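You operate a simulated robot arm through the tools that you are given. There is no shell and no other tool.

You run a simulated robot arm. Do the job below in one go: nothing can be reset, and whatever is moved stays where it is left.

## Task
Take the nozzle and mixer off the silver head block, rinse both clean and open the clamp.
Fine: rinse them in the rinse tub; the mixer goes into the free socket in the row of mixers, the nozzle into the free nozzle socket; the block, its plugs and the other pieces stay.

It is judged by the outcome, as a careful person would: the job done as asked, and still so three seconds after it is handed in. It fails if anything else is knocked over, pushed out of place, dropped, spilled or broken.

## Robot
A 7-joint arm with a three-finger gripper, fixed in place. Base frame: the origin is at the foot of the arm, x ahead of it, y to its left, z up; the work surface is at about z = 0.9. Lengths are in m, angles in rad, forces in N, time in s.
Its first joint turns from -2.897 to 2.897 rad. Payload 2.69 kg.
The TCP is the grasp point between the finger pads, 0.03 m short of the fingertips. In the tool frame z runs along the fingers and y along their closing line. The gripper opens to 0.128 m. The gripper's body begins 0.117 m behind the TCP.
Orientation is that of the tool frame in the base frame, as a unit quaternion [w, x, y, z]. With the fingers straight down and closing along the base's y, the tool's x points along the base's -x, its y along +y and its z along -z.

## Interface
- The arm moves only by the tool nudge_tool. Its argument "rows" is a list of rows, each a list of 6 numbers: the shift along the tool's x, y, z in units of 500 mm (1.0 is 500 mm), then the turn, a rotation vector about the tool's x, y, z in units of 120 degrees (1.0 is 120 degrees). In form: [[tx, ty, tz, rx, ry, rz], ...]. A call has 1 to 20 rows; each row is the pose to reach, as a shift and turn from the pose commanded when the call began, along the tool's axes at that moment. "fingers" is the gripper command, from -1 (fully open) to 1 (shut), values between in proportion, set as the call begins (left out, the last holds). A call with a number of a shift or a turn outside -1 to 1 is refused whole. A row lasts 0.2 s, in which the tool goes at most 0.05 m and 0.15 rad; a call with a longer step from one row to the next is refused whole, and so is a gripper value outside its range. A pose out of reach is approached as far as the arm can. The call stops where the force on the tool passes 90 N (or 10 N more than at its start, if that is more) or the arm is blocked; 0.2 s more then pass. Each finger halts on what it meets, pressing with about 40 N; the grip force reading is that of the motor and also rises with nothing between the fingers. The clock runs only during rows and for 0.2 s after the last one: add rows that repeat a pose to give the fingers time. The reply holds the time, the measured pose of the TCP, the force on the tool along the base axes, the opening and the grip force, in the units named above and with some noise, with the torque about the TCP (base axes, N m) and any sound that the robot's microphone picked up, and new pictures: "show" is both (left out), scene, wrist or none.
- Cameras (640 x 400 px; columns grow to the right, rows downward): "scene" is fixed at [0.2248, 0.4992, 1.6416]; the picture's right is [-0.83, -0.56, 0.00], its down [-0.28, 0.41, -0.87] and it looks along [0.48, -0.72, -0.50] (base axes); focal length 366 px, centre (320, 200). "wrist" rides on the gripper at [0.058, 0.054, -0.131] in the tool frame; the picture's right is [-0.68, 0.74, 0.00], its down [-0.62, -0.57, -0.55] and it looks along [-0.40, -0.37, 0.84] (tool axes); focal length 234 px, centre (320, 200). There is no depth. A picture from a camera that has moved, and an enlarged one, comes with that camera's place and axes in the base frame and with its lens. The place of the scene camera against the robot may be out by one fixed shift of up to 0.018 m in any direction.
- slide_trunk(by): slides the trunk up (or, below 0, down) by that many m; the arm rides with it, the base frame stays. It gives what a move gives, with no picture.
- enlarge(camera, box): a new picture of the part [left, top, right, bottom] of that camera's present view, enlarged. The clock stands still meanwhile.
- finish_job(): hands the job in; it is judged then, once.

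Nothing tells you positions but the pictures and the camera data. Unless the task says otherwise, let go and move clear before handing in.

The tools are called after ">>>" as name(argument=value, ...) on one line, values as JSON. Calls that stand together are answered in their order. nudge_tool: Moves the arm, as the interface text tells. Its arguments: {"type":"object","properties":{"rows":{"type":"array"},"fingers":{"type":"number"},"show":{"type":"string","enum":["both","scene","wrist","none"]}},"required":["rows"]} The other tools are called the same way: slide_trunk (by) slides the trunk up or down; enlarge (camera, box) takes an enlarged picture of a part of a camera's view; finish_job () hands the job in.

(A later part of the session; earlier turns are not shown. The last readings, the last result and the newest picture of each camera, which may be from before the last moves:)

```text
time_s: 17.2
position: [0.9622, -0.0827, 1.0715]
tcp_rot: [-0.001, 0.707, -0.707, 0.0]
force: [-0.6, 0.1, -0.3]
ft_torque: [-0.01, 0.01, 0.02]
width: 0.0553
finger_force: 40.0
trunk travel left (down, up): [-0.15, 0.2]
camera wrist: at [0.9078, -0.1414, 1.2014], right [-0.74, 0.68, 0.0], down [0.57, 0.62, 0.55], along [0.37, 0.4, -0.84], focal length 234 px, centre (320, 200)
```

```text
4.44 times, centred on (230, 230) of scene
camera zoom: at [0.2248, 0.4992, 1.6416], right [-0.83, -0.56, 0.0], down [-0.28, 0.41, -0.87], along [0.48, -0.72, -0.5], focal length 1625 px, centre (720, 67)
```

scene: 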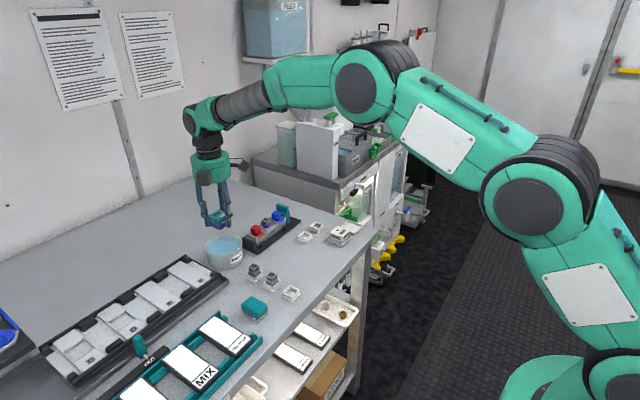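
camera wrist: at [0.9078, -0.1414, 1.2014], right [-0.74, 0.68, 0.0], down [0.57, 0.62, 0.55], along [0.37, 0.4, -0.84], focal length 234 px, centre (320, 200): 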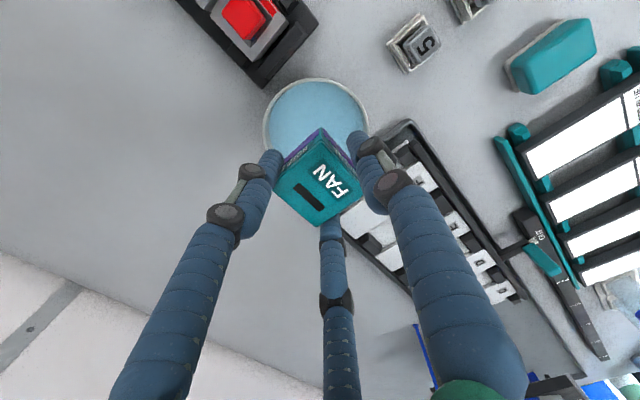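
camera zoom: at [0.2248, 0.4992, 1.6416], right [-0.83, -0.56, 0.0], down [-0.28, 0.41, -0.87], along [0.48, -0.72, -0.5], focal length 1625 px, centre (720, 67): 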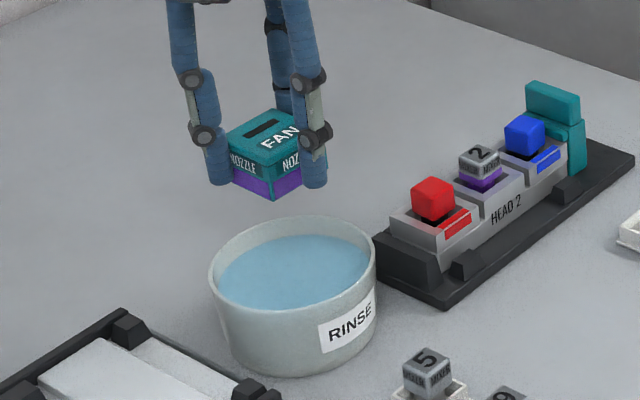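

Refined: the tub centre is near (0.963, -0.087), the rim near z = 0.957, the inner radius about 0.049, and the water a little below the rim. I'll make a small correction and lower the nozzle slowly into the water.

>>> nudge_tool(rows=[[0.006, 0, 0.04, 0, 0, 0], [0.006, 0, 0.08, 0, 0, 0], [0.006, 0, 0.11, 0, 0, 0], [0.006, 0, 0.14, 0, 0, 0], [0.006, 0, 0.16, 0, 0, 0], [0.006, 0, 0.18, 0, 0, 0], [0.006, 0, 0.2, 0, 0, 0], [0.006, 0, 0.215, 0, 0, 0]], show="both")

>>> enlarge(camera="scene", box=[185, 185, 265, 275])

>>> enlarge(camera="wrist", box=[240, 100, 400, 260])

```text
time_s: 19.0
position: [0.9598, -0.0876, 0.9643]
tcp_rot: [0.0, 0.707, -0.707, 0.0]
force: [-0.9, 0.2, -0.7]
ft_torque: [-0.04, 0.05, 0.0]
width: 0.0551
finger_force: 40.2
trunk travel left (down, up): [-0.15, 0.2]
camera wrist: at [0.9067, -0.1453, 1.0948], right [-0.74, 0.68, 0.0], down [0.57, 0.62, 0.55], along [0.37, 0.4, -0.84], focal length 234 px, centre (320, 200)
```

scene: 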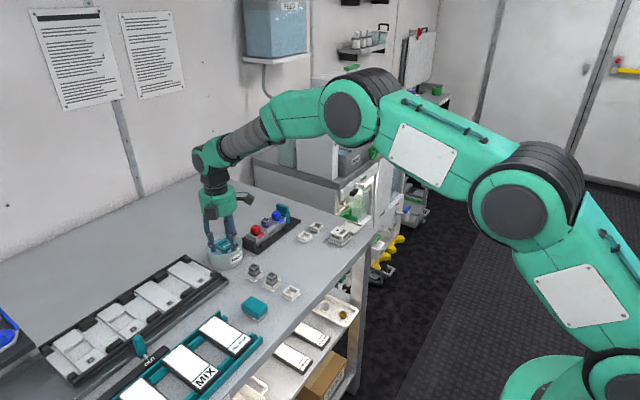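
wrist: 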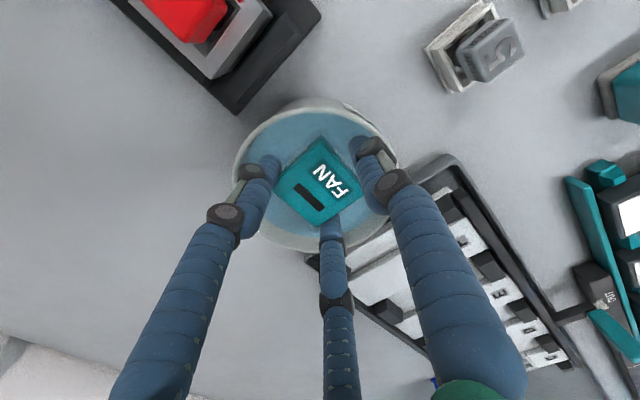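

```text
4.44 times, centred on (225, 230) of scene
camera zoom: at [0.2248, 0.4992, 1.6416], right [-0.83, -0.56, 0.0], down [-0.28, 0.41, -0.87], along [0.48, -0.72, -0.5], focal length 1625 px, centre (742, 67)
```

zoom: 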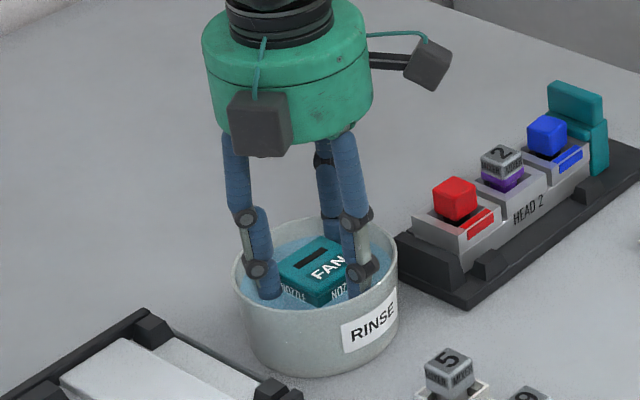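

```text
2.50 times, centred on (320, 180) of wrist
camera zoom: at [0.9067, -0.1453, 1.0948], right [-0.74, 0.68, 0.0], down [0.57, 0.62, 0.55], along [0.37, 0.4, -0.84], focal length 585 px, centre (320, 250)
```

zoom: 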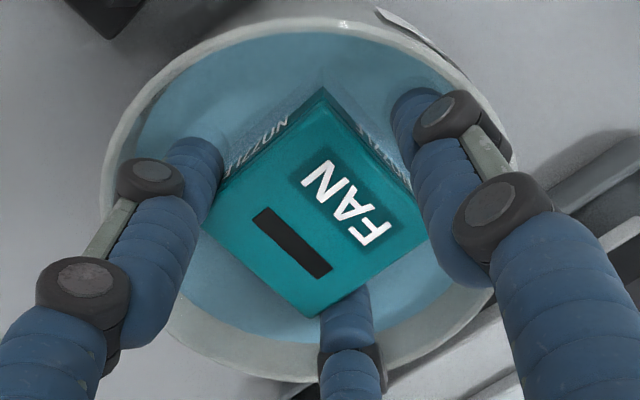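

The nozzle is centred in the tub with its lower half under water. I'll lower it another ~16 mm in small steps so it's fully submerged.

>>> nudge_tool(rows=[[0, 0, 0.008, 0, 0, 0], [0, 0, 0.016, 0, 0, 0], [0, 0, 0.024, 0, 0, 0], [0, 0, 0.03, 0, 0, 0], [0, 0, 0.03, 0, 0, 0]], show="wrist")

>>> enlarge(camera="wrist", box=[240, 100, 400, 260])

>>> enlarge(camera="scene", box=[185, 185, 265, 275])

```text
time_s: 20.2
position: [0.9604, -0.0868, 0.9485]
tcp_rot: [-0.001, -0.707, 0.707, 0.0]
force: [2.8, -0.8, 1.0]
ft_torque: [0.0, 0.05, 0.03]
width: 0.0561
finger_force: 40.1
trunk travel left (down, up): [-0.15, 0.2]
camera wrist: at [0.9073, -0.146, 1.079], right [-0.74, 0.68, 0.0], down [0.57, 0.62, 0.55], along [0.37, 0.4, -0.84], focal length 234 px, centre (320, 200)
```

wrist: 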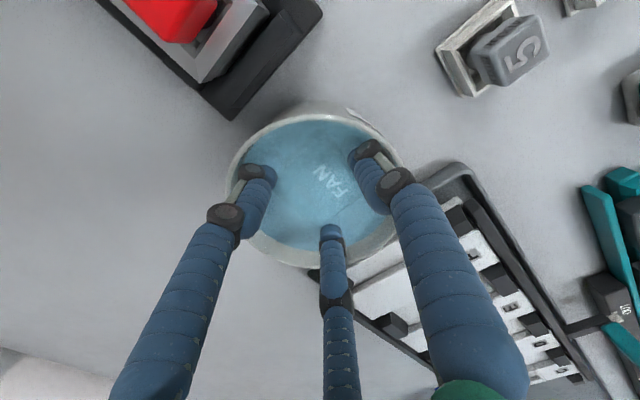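

```text
2.50 times, centred on (320, 180) of wrist
camera zoom: at [0.9073, -0.146, 1.079], right [-0.74, 0.68, 0.0], down [0.57, 0.62, 0.55], along [0.37, 0.4, -0.84], focal length 585 px, centre (320, 250)
```

zoom: 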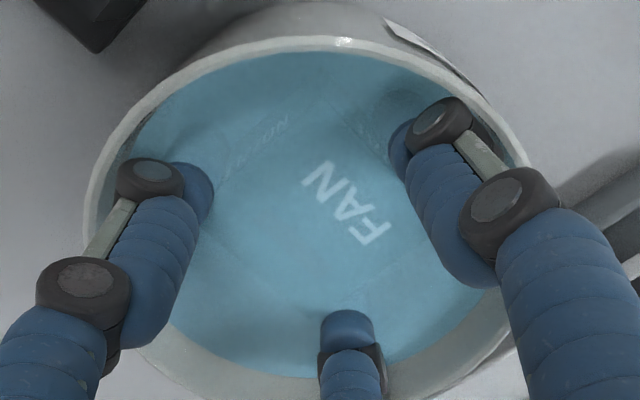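

```text
4.44 times, centred on (225, 230) of scene
camera zoom: at [0.2248, 0.4992, 1.6416], right [-0.83, -0.56, 0.0], down [-0.28, 0.41, -0.87], along [0.48, -0.72, -0.5], focal length 1625 px, centre (742, 67)
```

zoom: 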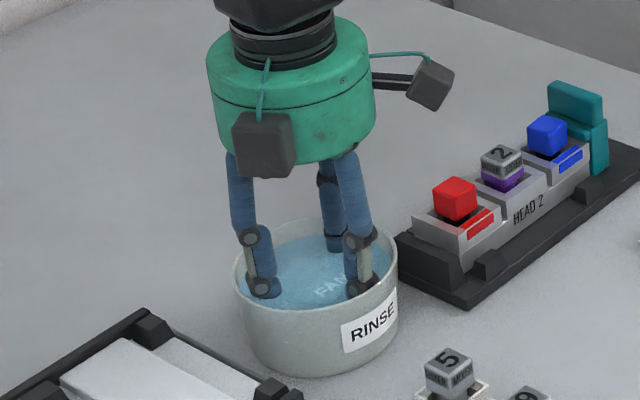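

The nozzle is fully under water with only a slight side force. I'll swish gently a few millimetres along y and dwell for a bit.

>>> nudge_tool(rows=[[0.008, 0, -0.004, 0, 0, 0], [0.012, 0, -0.004, 0, 0, 0], [0, 0, -0.004, 0, 0, 0], [-0.01, 0, -0.004, 0, 0, 0], [0, 0, -0.004, 0, 0, 0], [0.01, 0, -0.004, 0, 0, 0], [0, 0, -0.004, 0, 0, 0], [-0.01, 0, -0.004, 0, 0, 0], [0, 0, -0.004, 0, 0, 0], [0, 0, -0.004, 0, 0, 0], [0, 0, -0.004, 0, 0, 0], [0, 0, -0.004, 0, 0, 0], [0, 0, -0.004, 0, 0, 0], [0, 0, -0.004, 0, 0, 0]], show="wrist")

>>> nudge_tool(rows=[[0, 0, -0.02, 0, 0, 0], [0, 0, -0.04, 0, 0, 0], [0, 0, -0.06, 0, 0, 0], [0, 0, -0.08, 0, 0, 0], [0, 0, -0.11, 0, 0, 0], [0, 0, -0.14, 0, 0, 0], [0, 0, -0.17, 0, 0, 0], [0, 0, -0.2, 0, 0, 0], [0, 0, -0.2, 0, 0, 0], [0, 0, -0.2, 0, 0, 0]], show="both")

>>> enlarge(camera="wrist", box=[240, 100, 400, 260])

>>> enlarge(camera="scene", box=[185, 185, 265, 275])

```text
time_s: 23.2
position: [0.9601, -0.0841, 0.9525]
tcp_rot: [0.0, -0.707, 0.708, 0.0]
force: [2.1, -0.7, 0.8]
ft_torque: [-0.01, 0.09, 0.03]
width: 0.0558
finger_force: 44.5
trunk travel left (down, up): [-0.15, 0.2]
camera wrist: at [0.9071, -0.1437, 1.0826], right [-0.74, 0.68, 0.0], down [0.57, 0.62, 0.55], along [0.37, 0.4, -0.84], focal length 234 px, centre (320, 200)
```

wrist: 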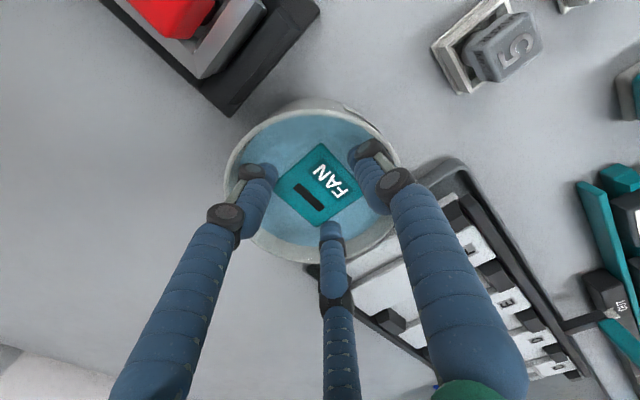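

```text
time_s: 25.4
position: [0.9609, -0.0872, 1.0508]
tcp_rot: [0.0, -0.707, 0.707, 0.001]
force: [-0.3, -0.3, -0.7]
ft_torque: [0.0, 0.01, 0.02]
width: 0.0552
finger_force: 44.9
trunk travel left (down, up): [-0.15, 0.2]
camera wrist: at [0.9071, -0.1467, 1.1815], right [-0.74, 0.68, 0.0], down [0.57, 0.62, 0.55], along [0.37, 0.4, -0.84], focal length 234 px, centre (320, 200)
```

scene: 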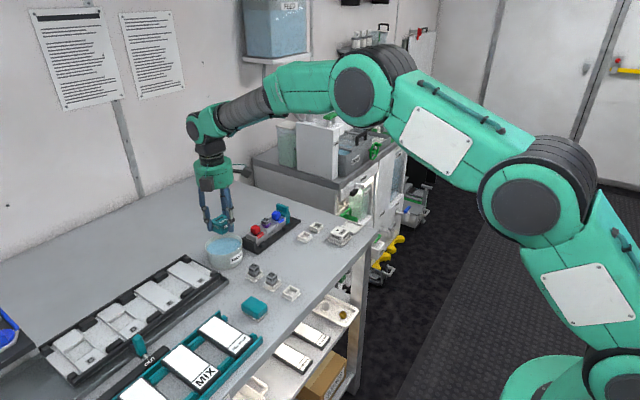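
wrist: 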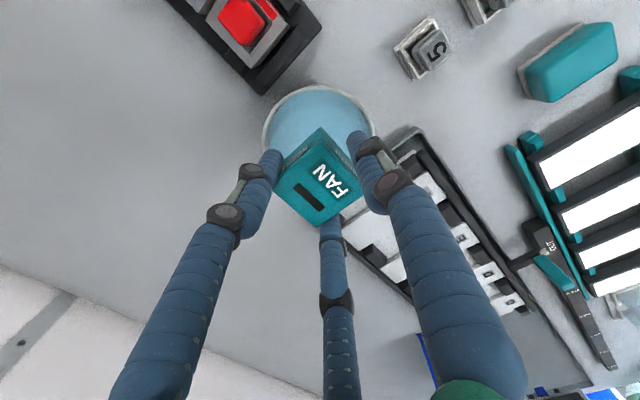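

```text
2.50 times, centred on (320, 180) of wrist
camera zoom: at [0.9071, -0.1467, 1.1815], right [-0.74, 0.68, 0.0], down [0.57, 0.62, 0.55], along [0.37, 0.4, -0.84], focal length 585 px, centre (320, 250)
```

zoom: 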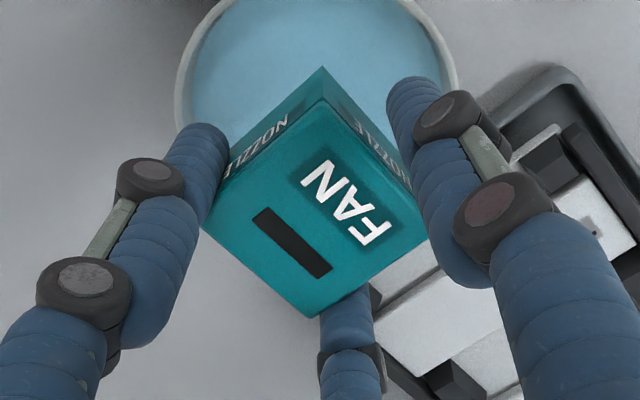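

```text
4.44 times, centred on (225, 230) of scene
camera zoom: at [0.2248, 0.4992, 1.6416], right [-0.83, -0.56, 0.0], down [-0.28, 0.41, -0.87], along [0.48, -0.72, -0.5], focal length 1625 px, centre (742, 67)
```

zoom: 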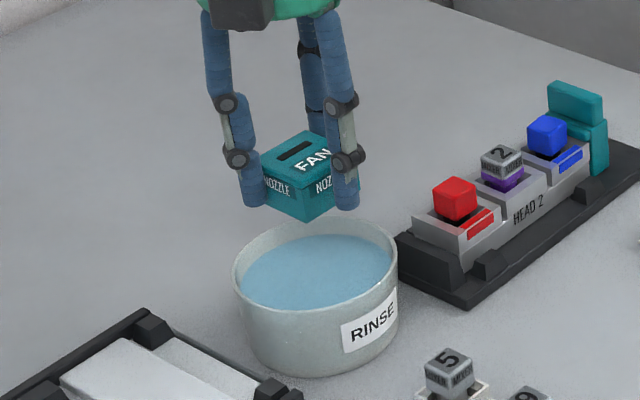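

The purple has gone and the nozzle is clean teal on every visible side. Now I'll carry it over to the free nozzle socket and hover there.

>>> nudge_tool(rows=[[0.02, 0.013, -0.02, 0, 0, 0], [0.08, 0.052, -0.03, 0, 0, 0], [0.15, 0.097, -0.03, 0, 0, 0], [0.22, 0.143, -0.03, 0, 0, 0], [0.29, 0.188, -0.03, 0, 0, 0], [0.36, 0.234, -0.03, 0, 0, 0], [0.43, 0.279, -0.03, 0, 0, 0], [0.5, 0.325, -0.03, 0, 0, 0], [0.57, 0.37, -0.03, 0, 0, 0], [0.64, 0.416, -0.03, 0, 0, 0], [0.7, 0.455, -0.03, 0, 0, 0], [0.736, 0.478, 0.0, 0, 0, 0], [0.736, 0.478, 0.05, 0, 0, 0], [0.736, 0.478, 0.08, 0, 0, 0], [0.736, 0.478, 0.08, 0, 0, 0]], show="both")

>>> enlarge(camera="wrist", box=[240, 80, 400, 240])

>>> enlarge(camera="scene", box=[310, 175, 400, 265])

```text
time_s: 28.6
position: [0.7214, -0.4566, 1.0116]
tcp_rot: [0.001, -0.707, 0.707, -0.001]
force: [0.2, -0.6, -0.9]
ft_torque: [-0.01, -0.02, 0.0]
width: 0.0549
finger_force: 45.0
trunk travel left (down, up): [-0.15, 0.2]
camera wrist: at [0.6684, -0.5138, 1.1426], right [-0.74, 0.68, 0.0], down [0.57, 0.62, 0.55], along [0.37, 0.4, -0.84], focal length 234 px, centre (320, 200)
```

scene: 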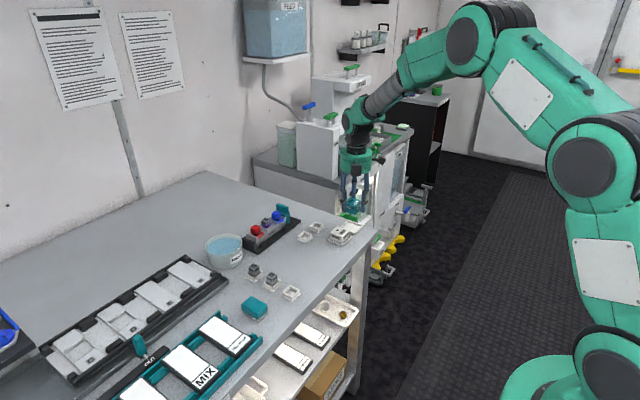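
wrist: 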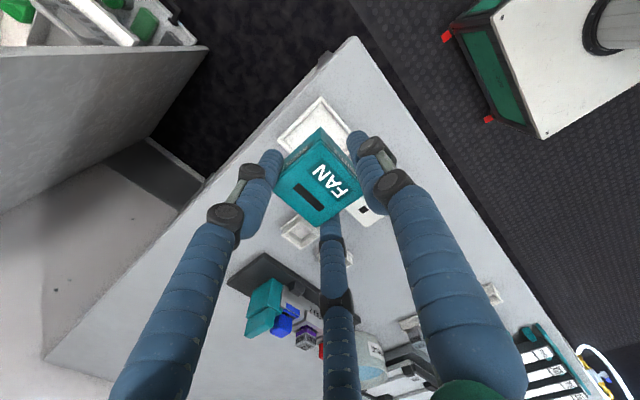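

```text
2.50 times, centred on (320, 160) of wrist
camera zoom: at [0.6684, -0.5138, 1.1426], right [-0.74, 0.68, 0.0], down [0.57, 0.62, 0.55], along [0.37, 0.4, -0.84], focal length 585 px, centre (320, 300)
```

zoom: 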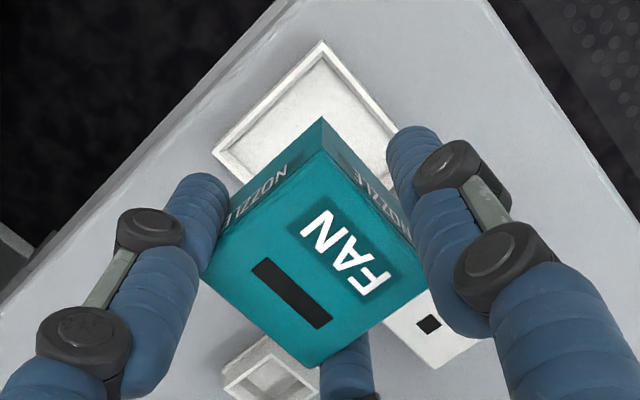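

```text
4.44 times, centred on (355, 220) of scene
camera zoom: at [0.2248, 0.4992, 1.6416], right [-0.83, -0.56, 0.0], down [-0.28, 0.41, -0.87], along [0.48, -0.72, -0.5], focal length 1625 px, centre (164, 111)
```

zoom: 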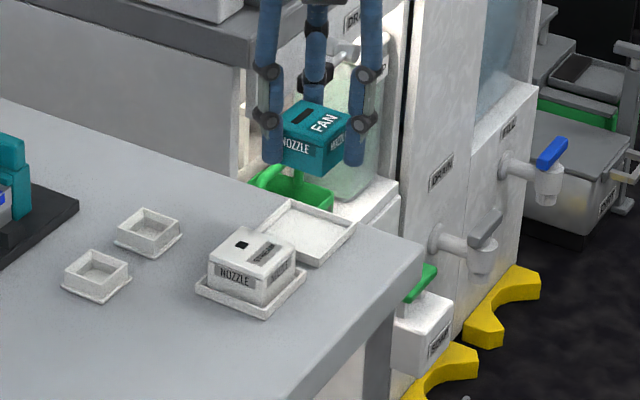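

Socket centre confirmed at about (0.723, -0.4555), and the nozzle is almost directly above it. I'll go down partway, staying above the rim, and recheck the alignment at close range.

>>> nudge_tool(rows=[[0, 0, 0.03, 0, 0, 0], [0, 0, 0.06, 0, 0, 0], [0, 0, 0.09, 0, 0, 0], [0, 0, 0.104, 0, 0, 0], [0, 0, 0.104, 0, 0, 0]], show="both")

>>> enlarge(camera="wrist", box=[240, 80, 400, 240])

>>> enlarge(camera="scene", box=[325, 200, 385, 260])

```text
time_s: 29.8
position: [0.7221, -0.4547, 0.9602]
tcp_rot: [0.0, -0.706, 0.708, 0.0]
force: [0.7, -0.2, -0.4]
ft_torque: [-0.01, 0.06, -0.01]
width: 0.055
finger_force: 44.5
trunk travel left (down, up): [-0.15, 0.2]
camera wrist: at [0.6682, -0.513, 1.0908], right [-0.74, 0.68, 0.0], down [0.57, 0.62, 0.55], along [0.37, 0.4, -0.84], focal length 234 px, centre (320, 200)
```

scene: 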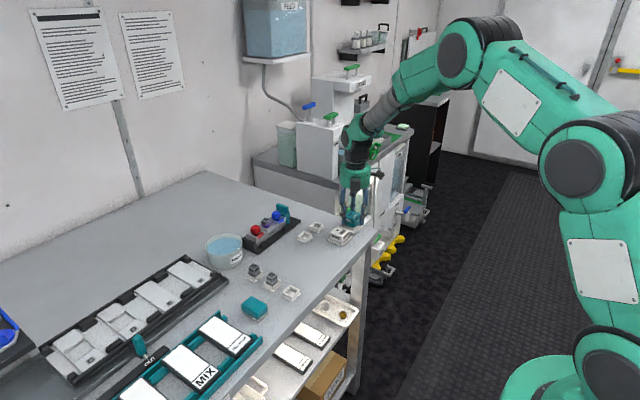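
wrist: 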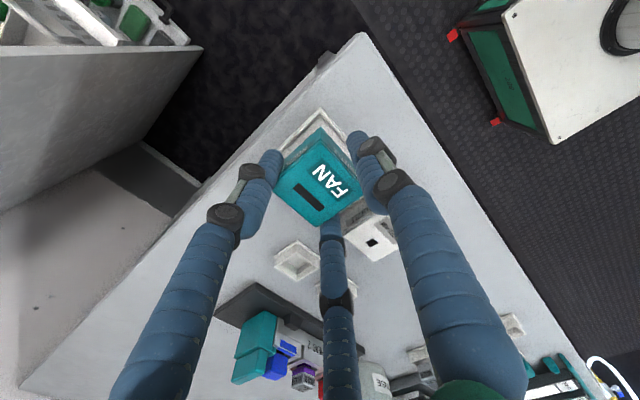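

```text
2.50 times, centred on (320, 160) of wrist
camera zoom: at [0.6682, -0.513, 1.0908], right [-0.74, 0.68, 0.0], down [0.57, 0.62, 0.55], along [0.37, 0.4, -0.84], focal length 585 px, centre (320, 300)
```

zoom: 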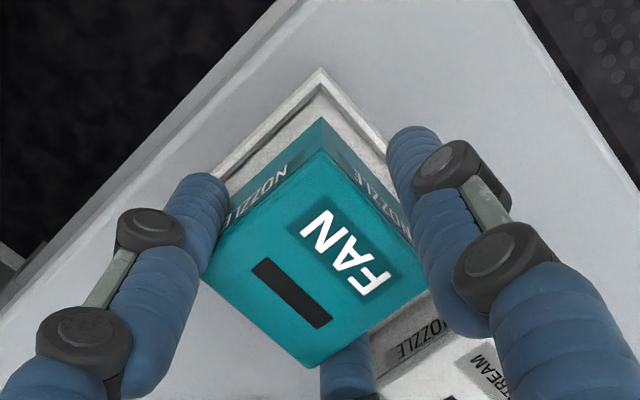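

```text
6.67 times, centred on (355, 230) of scene
camera zoom: at [0.2248, 0.4992, 1.6416], right [-0.83, -0.56, 0.0], down [-0.28, 0.41, -0.87], along [0.48, -0.72, -0.5], focal length 2438 px, centre (87, 0)
```

zoom: 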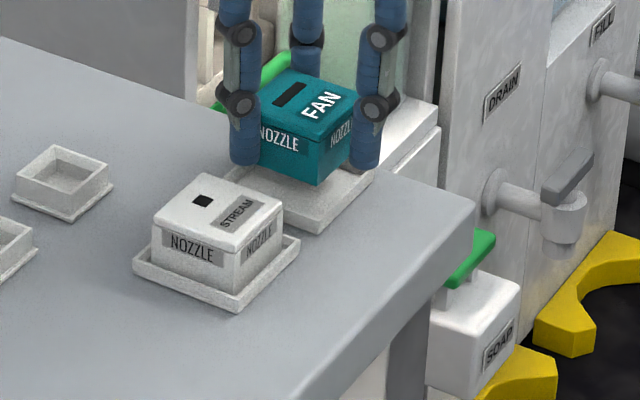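

The alignment is good, but the fingertips reach about 5 mm below the nozzle's underside, so they would hit the socket rim before it seats. I'll set the nozzle on an empty part of the bench near (0.76, -0.22) and regrasp it higher.

>>> nudge_tool(rows=[[0, 0, -0.06, 0, 0, 0], [0, 0, -0.12, 0, 0, 0], [-0.07, -0.012, -0.13, 0, 0, 0], [-0.15, -0.025, -0.13, 0, 0, 0], [-0.23, -0.038, -0.13, 0, 0, 0], [-0.31, -0.05, -0.13, 0, 0, 0], [-0.39, -0.063, -0.13, 0, 0, 0], [-0.45, -0.073, -0.13, 0, 0, 0], [-0.47, -0.076, -0.1, 0, 0, 0], [-0.47, -0.076, -0.03, 0, 0, 0], [-0.47, -0.076, 0.01, 0, 0, 0], [-0.47, -0.076, 0.03, 0, 0, 0], [-0.47, -0.076, 0.03, 0, 0, 0]], show="both")

>>> enlarge(camera="scene", box=[270, 200, 350, 290])

```text
time_s: 32.6
position: [0.7568, -0.2185, 0.943]
tcp_rot: [0.0, 0.707, -0.707, 0.0]
force: [-0.5, 0.3, 0.2]
ft_torque: [0.01, 0.01, -0.01]
width: 0.0551
finger_force: 44.9
trunk travel left (down, up): [-0.15, 0.2]
camera wrist: at [0.7035, -0.2776, 1.0741], right [-0.74, 0.68, 0.0], down [0.57, 0.62, 0.55], along [0.37, 0.4, -0.84], focal length 234 px, centre (320, 200)
```

scene: 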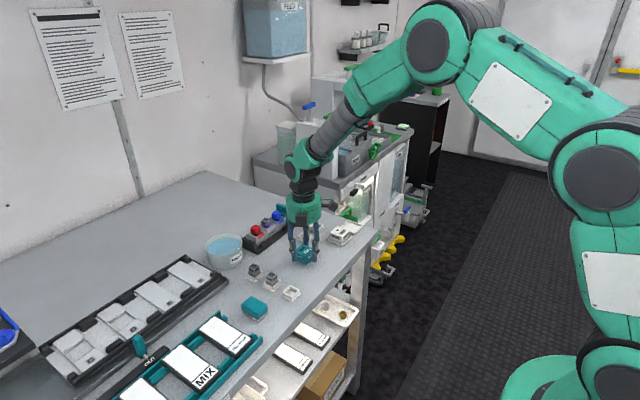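
wrist: 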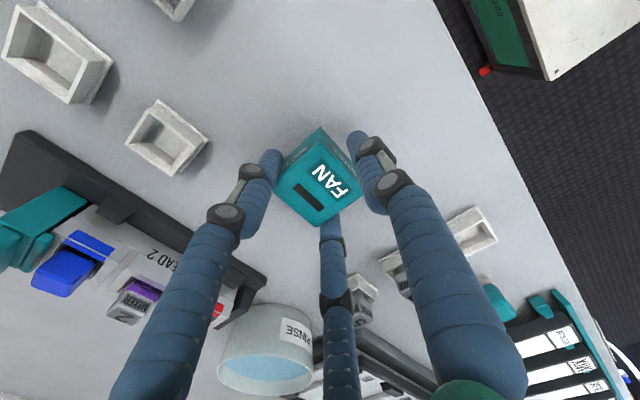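

```text
4.44 times, centred on (310, 245) of scene
camera zoom: at [0.2248, 0.4992, 1.6416], right [-0.83, -0.56, 0.0], down [-0.28, 0.41, -0.87], along [0.48, -0.72, -0.5], focal length 1625 px, centre (364, 0)
```

zoom: 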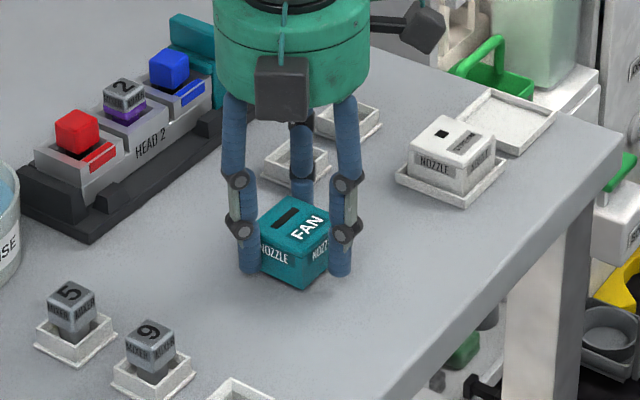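

The spot is clear. I'll lower in small steps and watch the force for contact.

>>> nudge_tool(rows=[[0, 0, 0.006, 0, 0, 0], [0, 0, 0.012, 0, 0, 0], [0, 0, 0.012, 0, 0, 0]], show="none")

>>> nudge_tool(rows=[[0, 0, 0.004, 0, 0, 0], [0, 0, 0.008, 0, 0, 0], [0, 0, 0.008, 0, 0, 0]], show="scene")

>>> enlarge(camera="scene", box=[280, 220, 340, 280])

```text
time_s: 33.4
position: [0.7581, -0.2189, 0.94]
tcp_rot: [0.0, 0.707, -0.707, 0.0]
force: [0.1, -0.3, 0.2]
ft_torque: [0.03, -0.02, 0.01]
width: 0.0549
finger_force: 44.7
trunk travel left (down, up): [-0.15, 0.2]
```

```text
time_s: 34.2
position: [0.759, -0.2196, 0.9356]
tcp_rot: [-0.001, 0.707, -0.707, 0.0]
force: [-1.4, -0.5, 5.3]
ft_torque: [0.01, 0.16, 0.04]
width: 0.0551
finger_force: 44.8
trunk travel left (down, up): [-0.15, 0.2]
```

scene: 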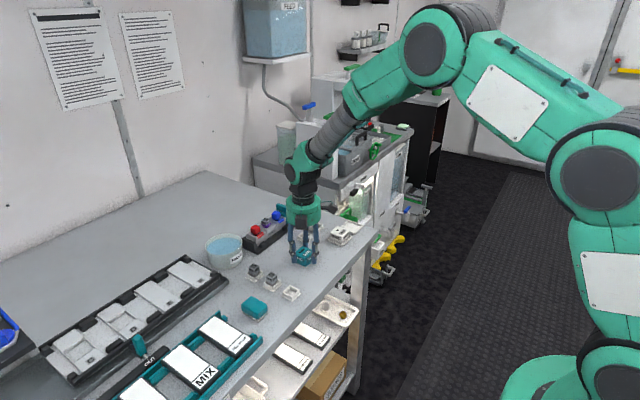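

```text
6.67 times, centred on (310, 250) of scene
camera zoom: at [0.2248, 0.4992, 1.6416], right [-0.83, -0.56, 0.0], down [-0.28, 0.41, -0.87], along [0.48, -0.72, -0.5], focal length 2438 px, centre (387, -133)
```

zoom: 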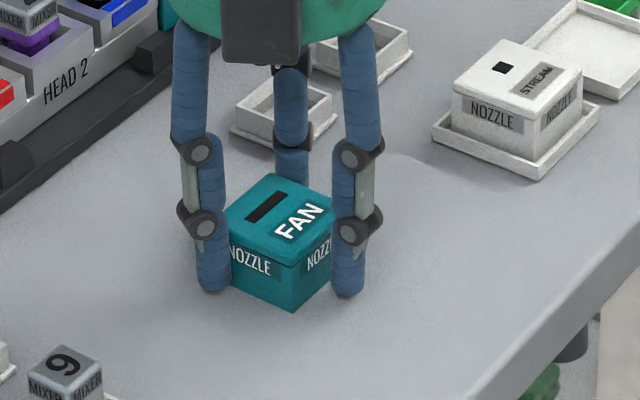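

Contact came at TCP z ≈ 0.936, so the nozzle's underside is actually about 6 mm below the tips and it's now resting on the bench. I'll open a little, rise 9 mm and regrasp so the tips clear the socket rim.

>>> nudge_tool(rows=[[0, 0, 0, 0, 0, 0], [0, 0, 0, 0, 0, 0], [0, 0, -0.009, 0, 0, 0], [0, 0, -0.018, 0, 0, 0], [0, 0, -0.018, 0, 0, 0]], fingers=-0.17, show="both")

>>> enlarge(camera="wrist", box=[240, 100, 400, 260])

>>> enlarge(camera="scene", box=[280, 220, 340, 280])

```text
time_s: 35.4
position: [0.7589, -0.2178, 0.9419]
tcp_rot: [0.0, -0.707, 0.707, 0.0]
force: [0.0, 0.5, -0.5]
ft_torque: [-0.02, -0.01, 0.0]
width: 0.0751
finger_force: 0.0
trunk travel left (down, up): [-0.15, 0.2]
camera wrist: at [0.7053, -0.2778, 1.0737], right [-0.74, 0.68, 0.0], down [0.57, 0.62, 0.55], along [0.37, 0.4, -0.84], focal length 234 px, centre (320, 200)
```

scene: 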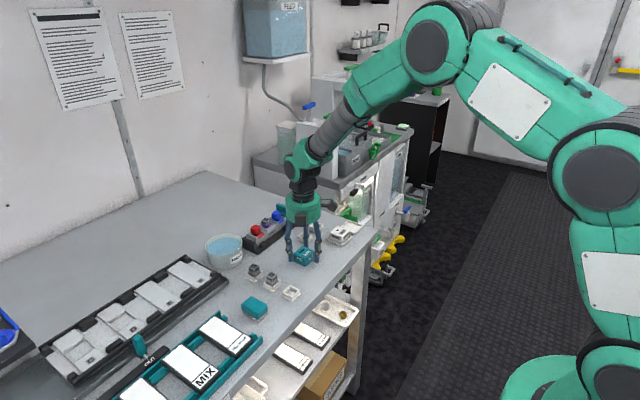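
wrist: 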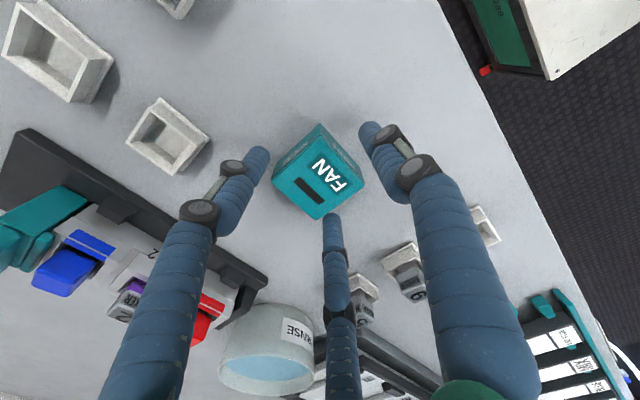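

```text
2.50 times, centred on (320, 180) of wrist
camera zoom: at [0.7053, -0.2778, 1.0737], right [-0.74, 0.68, 0.0], down [0.57, 0.62, 0.55], along [0.37, 0.4, -0.84], focal length 585 px, centre (320, 250)
```

zoom: 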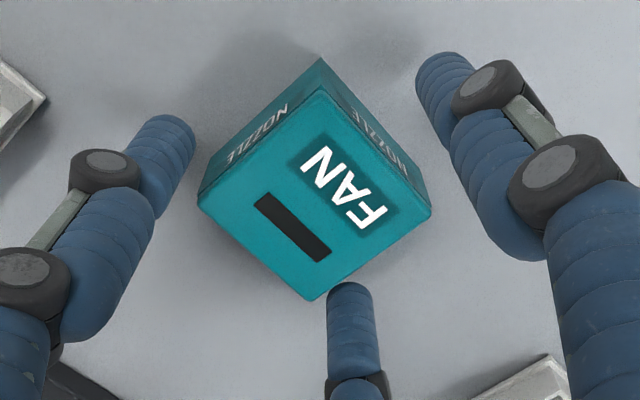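

```text
6.67 times, centred on (310, 250) of scene
camera zoom: at [0.2248, 0.4992, 1.6416], right [-0.83, -0.56, 0.0], down [-0.28, 0.41, -0.87], along [0.48, -0.72, -0.5], focal length 2438 px, centre (387, -133)
```

zoom: 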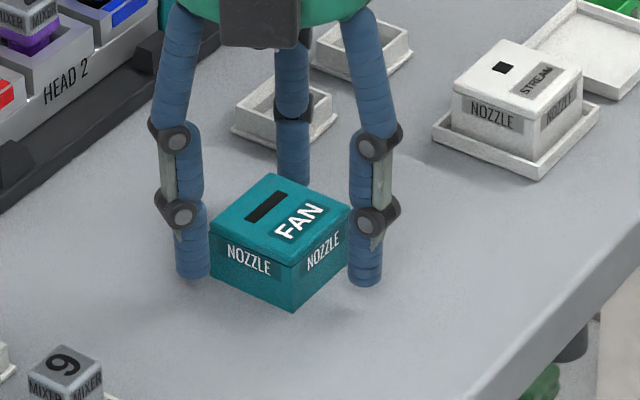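

The nozzle stands upright on the bench. I'll raise the grasp another 2 mm for rim clearance and close again.

>>> nudge_tool(rows=[[0, 0, -0.005, 0, 0, 0], [0, 0, -0.005, 0, 0, 0]], show="none")

>>> nudge_tool(rows=[[0, 0, 0, 0, 0, 0], [0, 0, 0, 0, 0, 0], [0, 0, 0, 0, 0, 0], [0, 0, 0, 0, 0, 0]], fingers=1, show="none")

>>> nudge_tool(rows=[[0, 0, -0.02, 0, 0, 0], [0, 0, -0.04, 0, 0, 0], [0, 0, -0.06, 0, 0, 0], [0, 0, -0.08, 0, 0, 0], [0, 0, -0.08, 0, 0, 0]], show="both")

>>> enlarge(camera="scene", box=[280, 205, 340, 275])

>>> enlarge(camera="wrist", box=[240, 100, 400, 260])

```text
time_s: 36.0
position: [0.7602, -0.2185, 0.9461]
tcp_rot: [0.001, -0.707, 0.707, 0.0]
force: [-0.1, 0.2, -0.3]
ft_torque: [0.03, -0.04, -0.02]
width: 0.0751
finger_force: 0.1
trunk travel left (down, up): [-0.15, 0.2]
```

```text
time_s: 37.0
position: [0.7596, -0.219, 0.9475]
tcp_rot: [0.0, -0.707, 0.707, 0.0]
force: [-0.7, -0.3, 1.2]
ft_torque: [0.05, 0.02, 0.01]
width: 0.0558
finger_force: 39.3
trunk travel left (down, up): [-0.15, 0.2]
```

```text
time_s: 38.2
position: [0.7605, -0.2183, 0.9875]
tcp_rot: [0.0, -0.707, 0.707, 0.0]
force: [-0.5, 0.5, -0.5]
ft_torque: [0.01, 0.01, 0.04]
width: 0.0555
finger_force: 40.5
trunk travel left (down, up): [-0.15, 0.2]
camera wrist: at [0.7065, -0.2772, 1.1179], right [-0.74, 0.68, 0.0], down [0.57, 0.62, 0.55], along [0.37, 0.4, -0.84], focal length 234 px, centre (320, 200)
```

scene: 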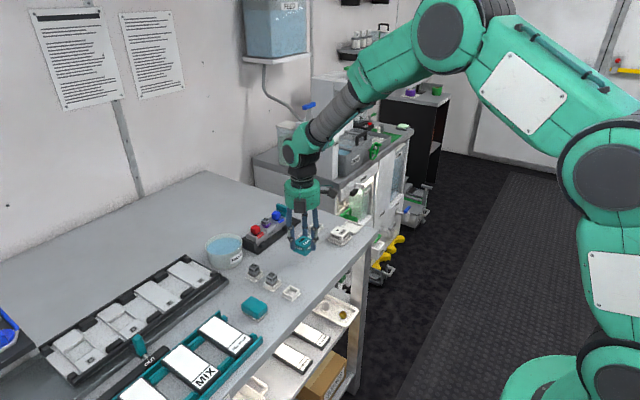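
wrist: 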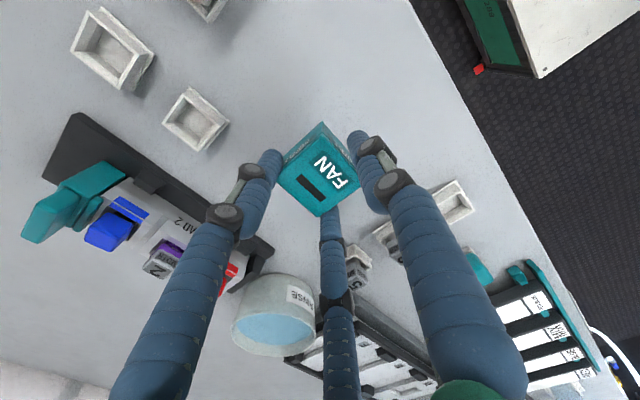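

```text
5.71 times, centred on (310, 240) of scene
camera zoom: at [0.2248, 0.4992, 1.6416], right [-0.83, -0.56, 0.0], down [-0.28, 0.41, -0.87], along [0.48, -0.72, -0.5], focal length 2089 px, centre (377, -29)
```

zoom: 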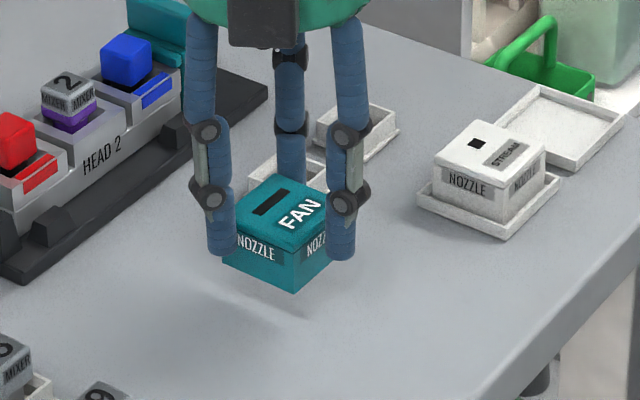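

```text
2.50 times, centred on (320, 180) of wrist
camera zoom: at [0.7065, -0.2772, 1.1179], right [-0.74, 0.68, 0.0], down [0.57, 0.62, 0.55], along [0.37, 0.4, -0.84], focal length 585 px, centre (320, 250)
```

zoom: 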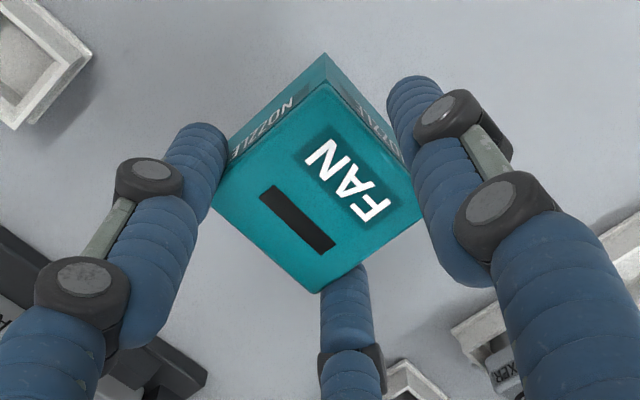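

The nozzle is held higher now: its underside is about 47 mm below the TCP and the tips are 17 mm above it. I'll carry it back over the nozzle socket.

>>> nudge_tool(rows=[[0, 0, -0.05, 0, 0, 0], [0.08, 0.013, -0.06, 0, 0, 0], [0.16, 0.025, -0.06, 0, 0, 0], [0.24, 0.038, -0.06, 0, 0, 0], [0.32, 0.051, -0.06, 0, 0, 0], [0.4, 0.064, -0.06, 0, 0, 0], [0.45, 0.072, -0.06, 0, 0, 0], [0.4744, 0.0754, -0.04, 0, 0, 0], [0.4744, 0.0754, 0.0, 0, 0, 0], [0.4744, 0.0754, 0.02, 0, 0, 0], [0.4744, 0.0754, 0.02, 0, 0, 0]], show="both")

>>> enlarge(camera="wrist", box=[240, 80, 400, 240])

>>> enlarge(camera="scene", box=[325, 200, 385, 260])

```text
time_s: 40.6
position: [0.7221, -0.4557, 0.976]
tcp_rot: [0.0, -0.707, 0.707, -0.001]
force: [-0.9, -0.6, 1.0]
ft_torque: [0.0, 0.02, -0.02]
width: 0.0554
finger_force: 40.2
trunk travel left (down, up): [-0.15, 0.2]
camera wrist: at [0.6689, -0.5143, 1.1071], right [-0.74, 0.68, 0.0], down [0.57, 0.62, 0.55], along [0.37, 0.4, -0.84], focal length 234 px, centre (320, 200)
```

scene: 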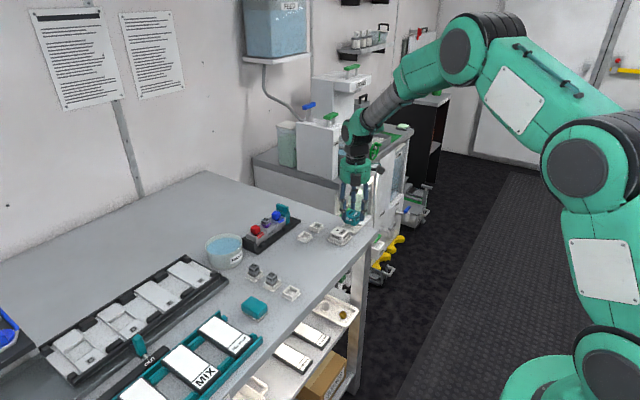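
wrist: 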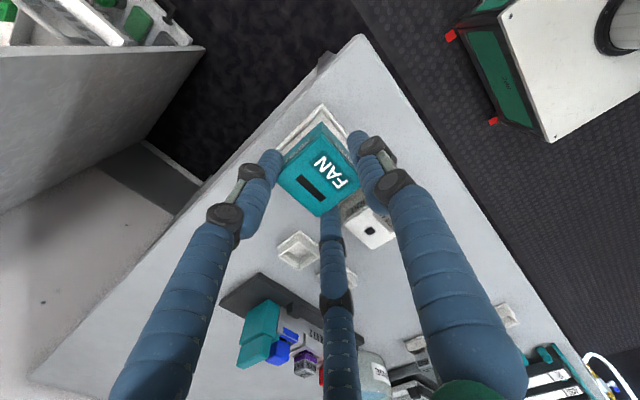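

```text
2.50 times, centred on (320, 160) of wrist
camera zoom: at [0.6689, -0.5143, 1.1071], right [-0.74, 0.68, 0.0], down [0.57, 0.62, 0.55], along [0.37, 0.4, -0.84], focal length 585 px, centre (320, 300)
```

zoom: 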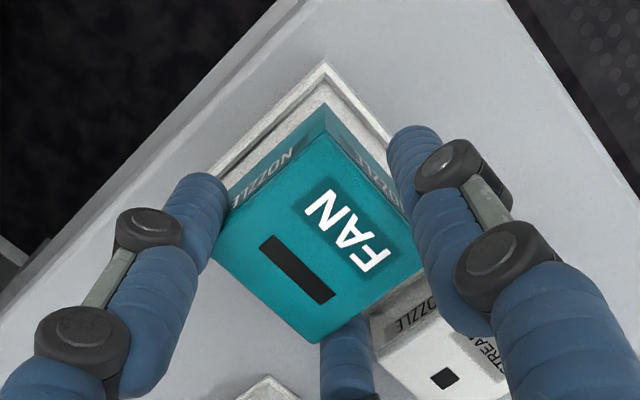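

```text
6.67 times, centred on (355, 230) of scene
camera zoom: at [0.2248, 0.4992, 1.6416], right [-0.83, -0.56, 0.0], down [-0.28, 0.41, -0.87], along [0.48, -0.72, -0.5], focal length 2438 px, centre (87, 0)
```

zoom: 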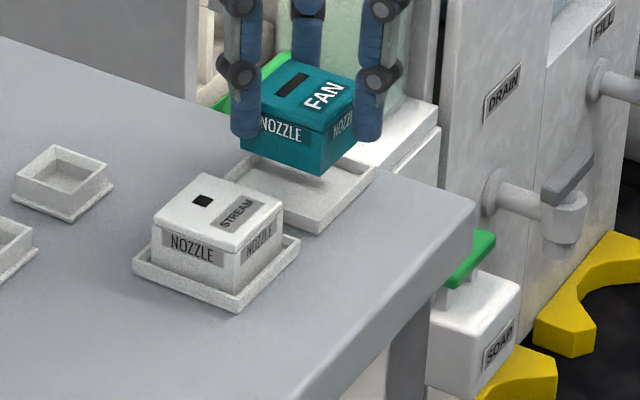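

Relative alignment in both cameras is within about 1 mm. I'll lower slowly and feel for the socket floor.

>>> nudge_tool(rows=[[0, 0, 0.01, 0, 0, 0], [0, 0, 0.02, 0, 0, 0], [0, 0, 0.03, 0, 0, 0], [0, 0, 0.036, 0, 0, 0], [0, 0, 0.036, 0, 0, 0]], show="wrist")

>>> enlarge(camera="wrist", box=[240, 80, 400, 240])

>>> enlarge(camera="scene", box=[325, 200, 385, 260])

```text
time_s: 41.8
position: [0.7232, -0.4561, 0.9602]
tcp_rot: [0.0, 0.707, -0.707, 0.0]
force: [-0.2, 0.3, -0.4]
ft_torque: [0.0, 0.01, 0.02]
width: 0.0558
finger_force: 39.9
trunk travel left (down, up): [-0.15, 0.2]
camera wrist: at [0.669, -0.5156, 1.0901], right [-0.74, 0.68, 0.0], down [0.57, 0.62, 0.55], along [0.37, 0.4, -0.84], focal length 234 px, centre (320, 200)
```

wrist: 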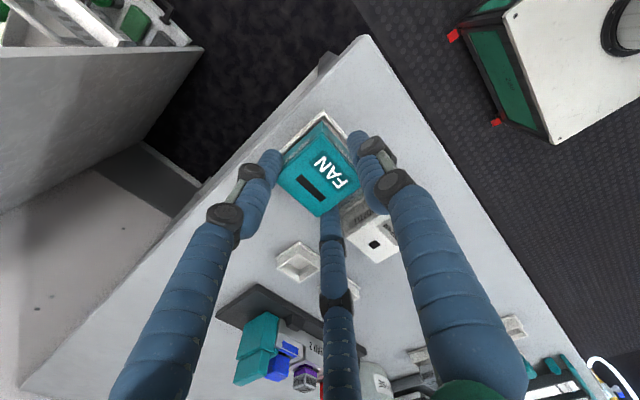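

```text
2.50 times, centred on (320, 160) of wrist
camera zoom: at [0.669, -0.5156, 1.0901], right [-0.74, 0.68, 0.0], down [0.57, 0.62, 0.55], along [0.37, 0.4, -0.84], focal length 585 px, centre (320, 300)
```

zoom: 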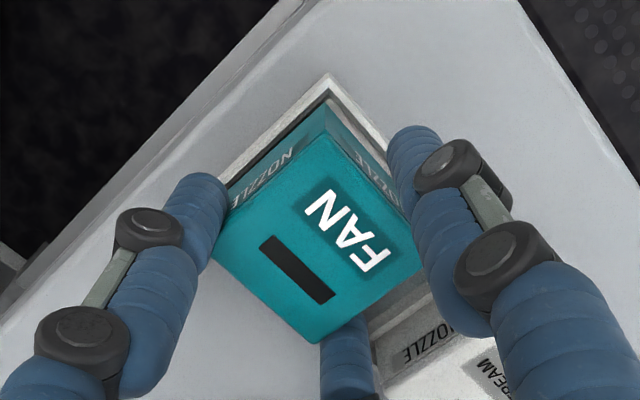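

```text
6.67 times, centred on (355, 230) of scene
camera zoom: at [0.2248, 0.4992, 1.6416], right [-0.83, -0.56, 0.0], down [-0.28, 0.41, -0.87], along [0.48, -0.72, -0.5], focal length 2438 px, centre (87, 0)
```

zoom: 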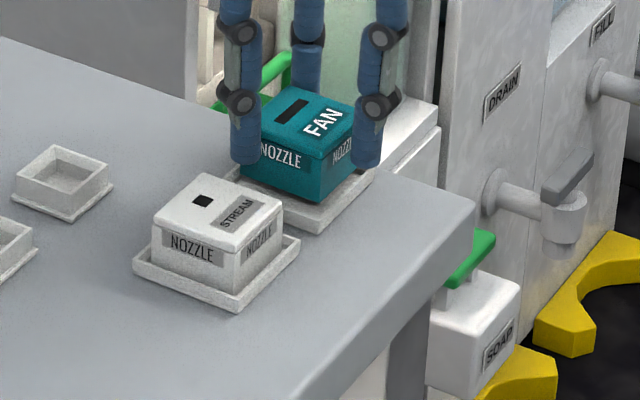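

The nozzle is centred at the rim opening. I'll continue down in small steps with force checks.

>>> nudge_tool(rows=[[0, 0, 0.006, 0, 0, 0], [0, 0, 0.012, 0, 0, 0], [0, 0, 0.012, 0, 0, 0]], show="none")

>>> nudge_tool(rows=[[0, 0, 0.004, 0, 0, 0], [0, 0, 0.006, 0, 0, 0], [0, 0, 0.006, 0, 0, 0]], show="wrist")

>>> enlarge(camera="wrist", box=[240, 80, 400, 240])

>>> enlarge(camera="scene", box=[325, 200, 385, 260])

```text
time_s: 42.6
position: [0.7234, -0.4562, 0.953]
tcp_rot: [0.0, -0.707, 0.707, 0.0]
force: [0.5, 3.3, 2.6]
ft_torque: [0.08, -0.05, 0.09]
width: 0.0555
finger_force: 39.7
trunk travel left (down, up): [-0.15, 0.2]
```

```text
time_s: 43.4
position: [0.7223, -0.4563, 0.949]
tcp_rot: [0.0, -0.707, 0.708, 0.001]
force: [-5.3, 10.5, 5.0]
ft_torque: [0.42, 0.28, 0.15]
width: 0.0557
finger_force: 39.8
trunk travel left (down, up): [-0.15, 0.2]
camera wrist: at [0.669, -0.5151, 1.0806], right [-0.74, 0.68, 0.0], down [0.57, 0.62, 0.55], along [0.37, 0.4, -0.84], focal length 234 px, centre (320, 200)
```

wrist: 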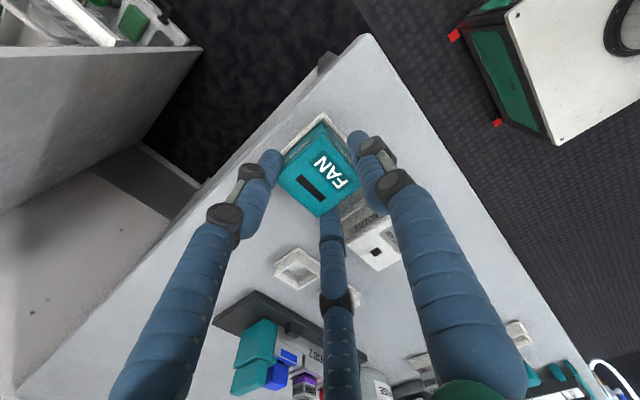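

```text
2.50 times, centred on (320, 160) of wrist
camera zoom: at [0.669, -0.5151, 1.0806], right [-0.74, 0.68, 0.0], down [0.57, 0.62, 0.55], along [0.37, 0.4, -0.84], focal length 585 px, centre (320, 300)
```

zoom: 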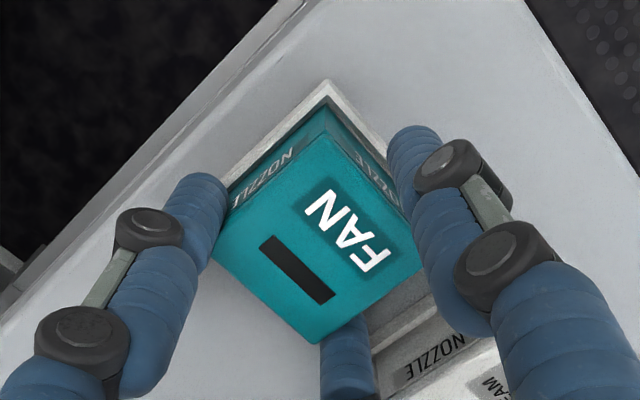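

```text
6.67 times, centred on (355, 230) of scene
camera zoom: at [0.2248, 0.4992, 1.6416], right [-0.83, -0.56, 0.0], down [-0.28, 0.41, -0.87], along [0.48, -0.72, -0.5], focal length 2438 px, centre (87, 0)
```

zoom: 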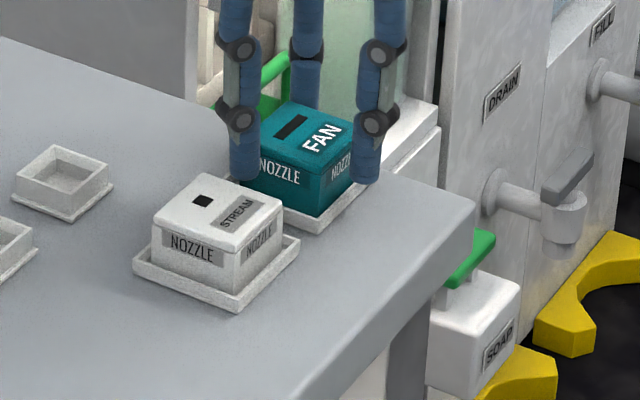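

The nozzle is entering the socket but lightly touching the -y wall (force +10 N in y, -5 N in x). I'll shift 2.5 mm toward +y and 1 mm toward -x, then check.

>>> nudge_tool(rows=[[-0.003, 0.001, 0, 0, 0, 0], [-0.005, 0.002, 0, 0, 0, 0], [-0.005, 0.002, 0, 0, 0, 0]], show="none")

>>> nudge_tool(rows=[[0, 0, 0.003, 0, 0, 0], [0, 0, 0.003, 0, 0, 0]], show="none")

```text
time_s: 44.2
position: [0.7211, -0.4542, 0.9499]
tcp_rot: [0.0, 0.707, -0.707, 0.0]
force: [0.8, -0.1, -0.3]
ft_torque: [0.01, 0.0, 0.0]
width: 0.0555
finger_force: 40.0
trunk travel left (down, up): [-0.15, 0.2]
```

```text
time_s: 44.8
position: [0.7217, -0.4544, 0.9494]
tcp_rot: [0.001, -0.707, 0.707, -0.001]
force: [2.6, 1.6, 12.8]
ft_torque: [0.13, 0.17, -0.02]
width: 0.0555
finger_force: 40.0
trunk travel left (down, up): [-0.15, 0.2]
```

The lateral forces disappeared, and lowering another 1.5 mm gave a clean vertical contact, as expected for the socket floor. I'll check the pictures before releasing.

>>> enlarge(camera="wrist", box=[240, 80, 400, 240])

>>> enlarge(camera="scene", box=[325, 205, 375, 255])

```text
2.50 times, centred on (320, 160) of wrist
camera zoom: at [0.6675, -0.5133, 1.0805], right [-0.74, 0.68, 0.0], down [0.56, 0.62, 0.55], along [0.37, 0.4, -0.84], focal length 585 px, centre (320, 300)
```

zoom: 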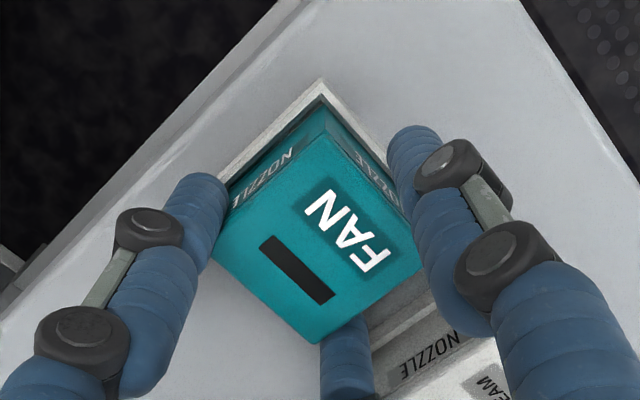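

```text
8.00 times, centred on (350, 230) of scene
camera zoom: at [0.2248, 0.4992, 1.6416], right [-0.83, -0.56, 0.0], down [-0.28, 0.41, -0.87], along [0.48, -0.72, -0.5], focal length 2925 px, centre (80, -40)
```

zoom: 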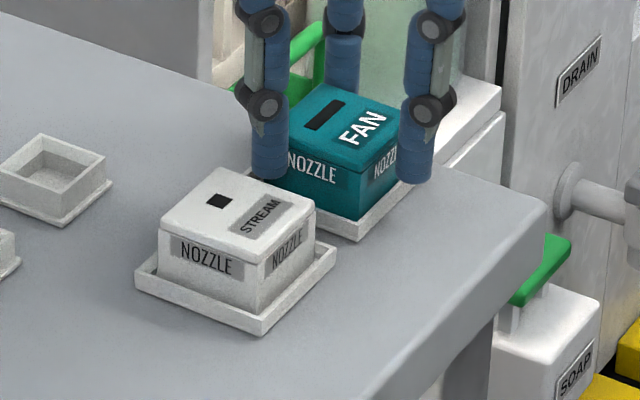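

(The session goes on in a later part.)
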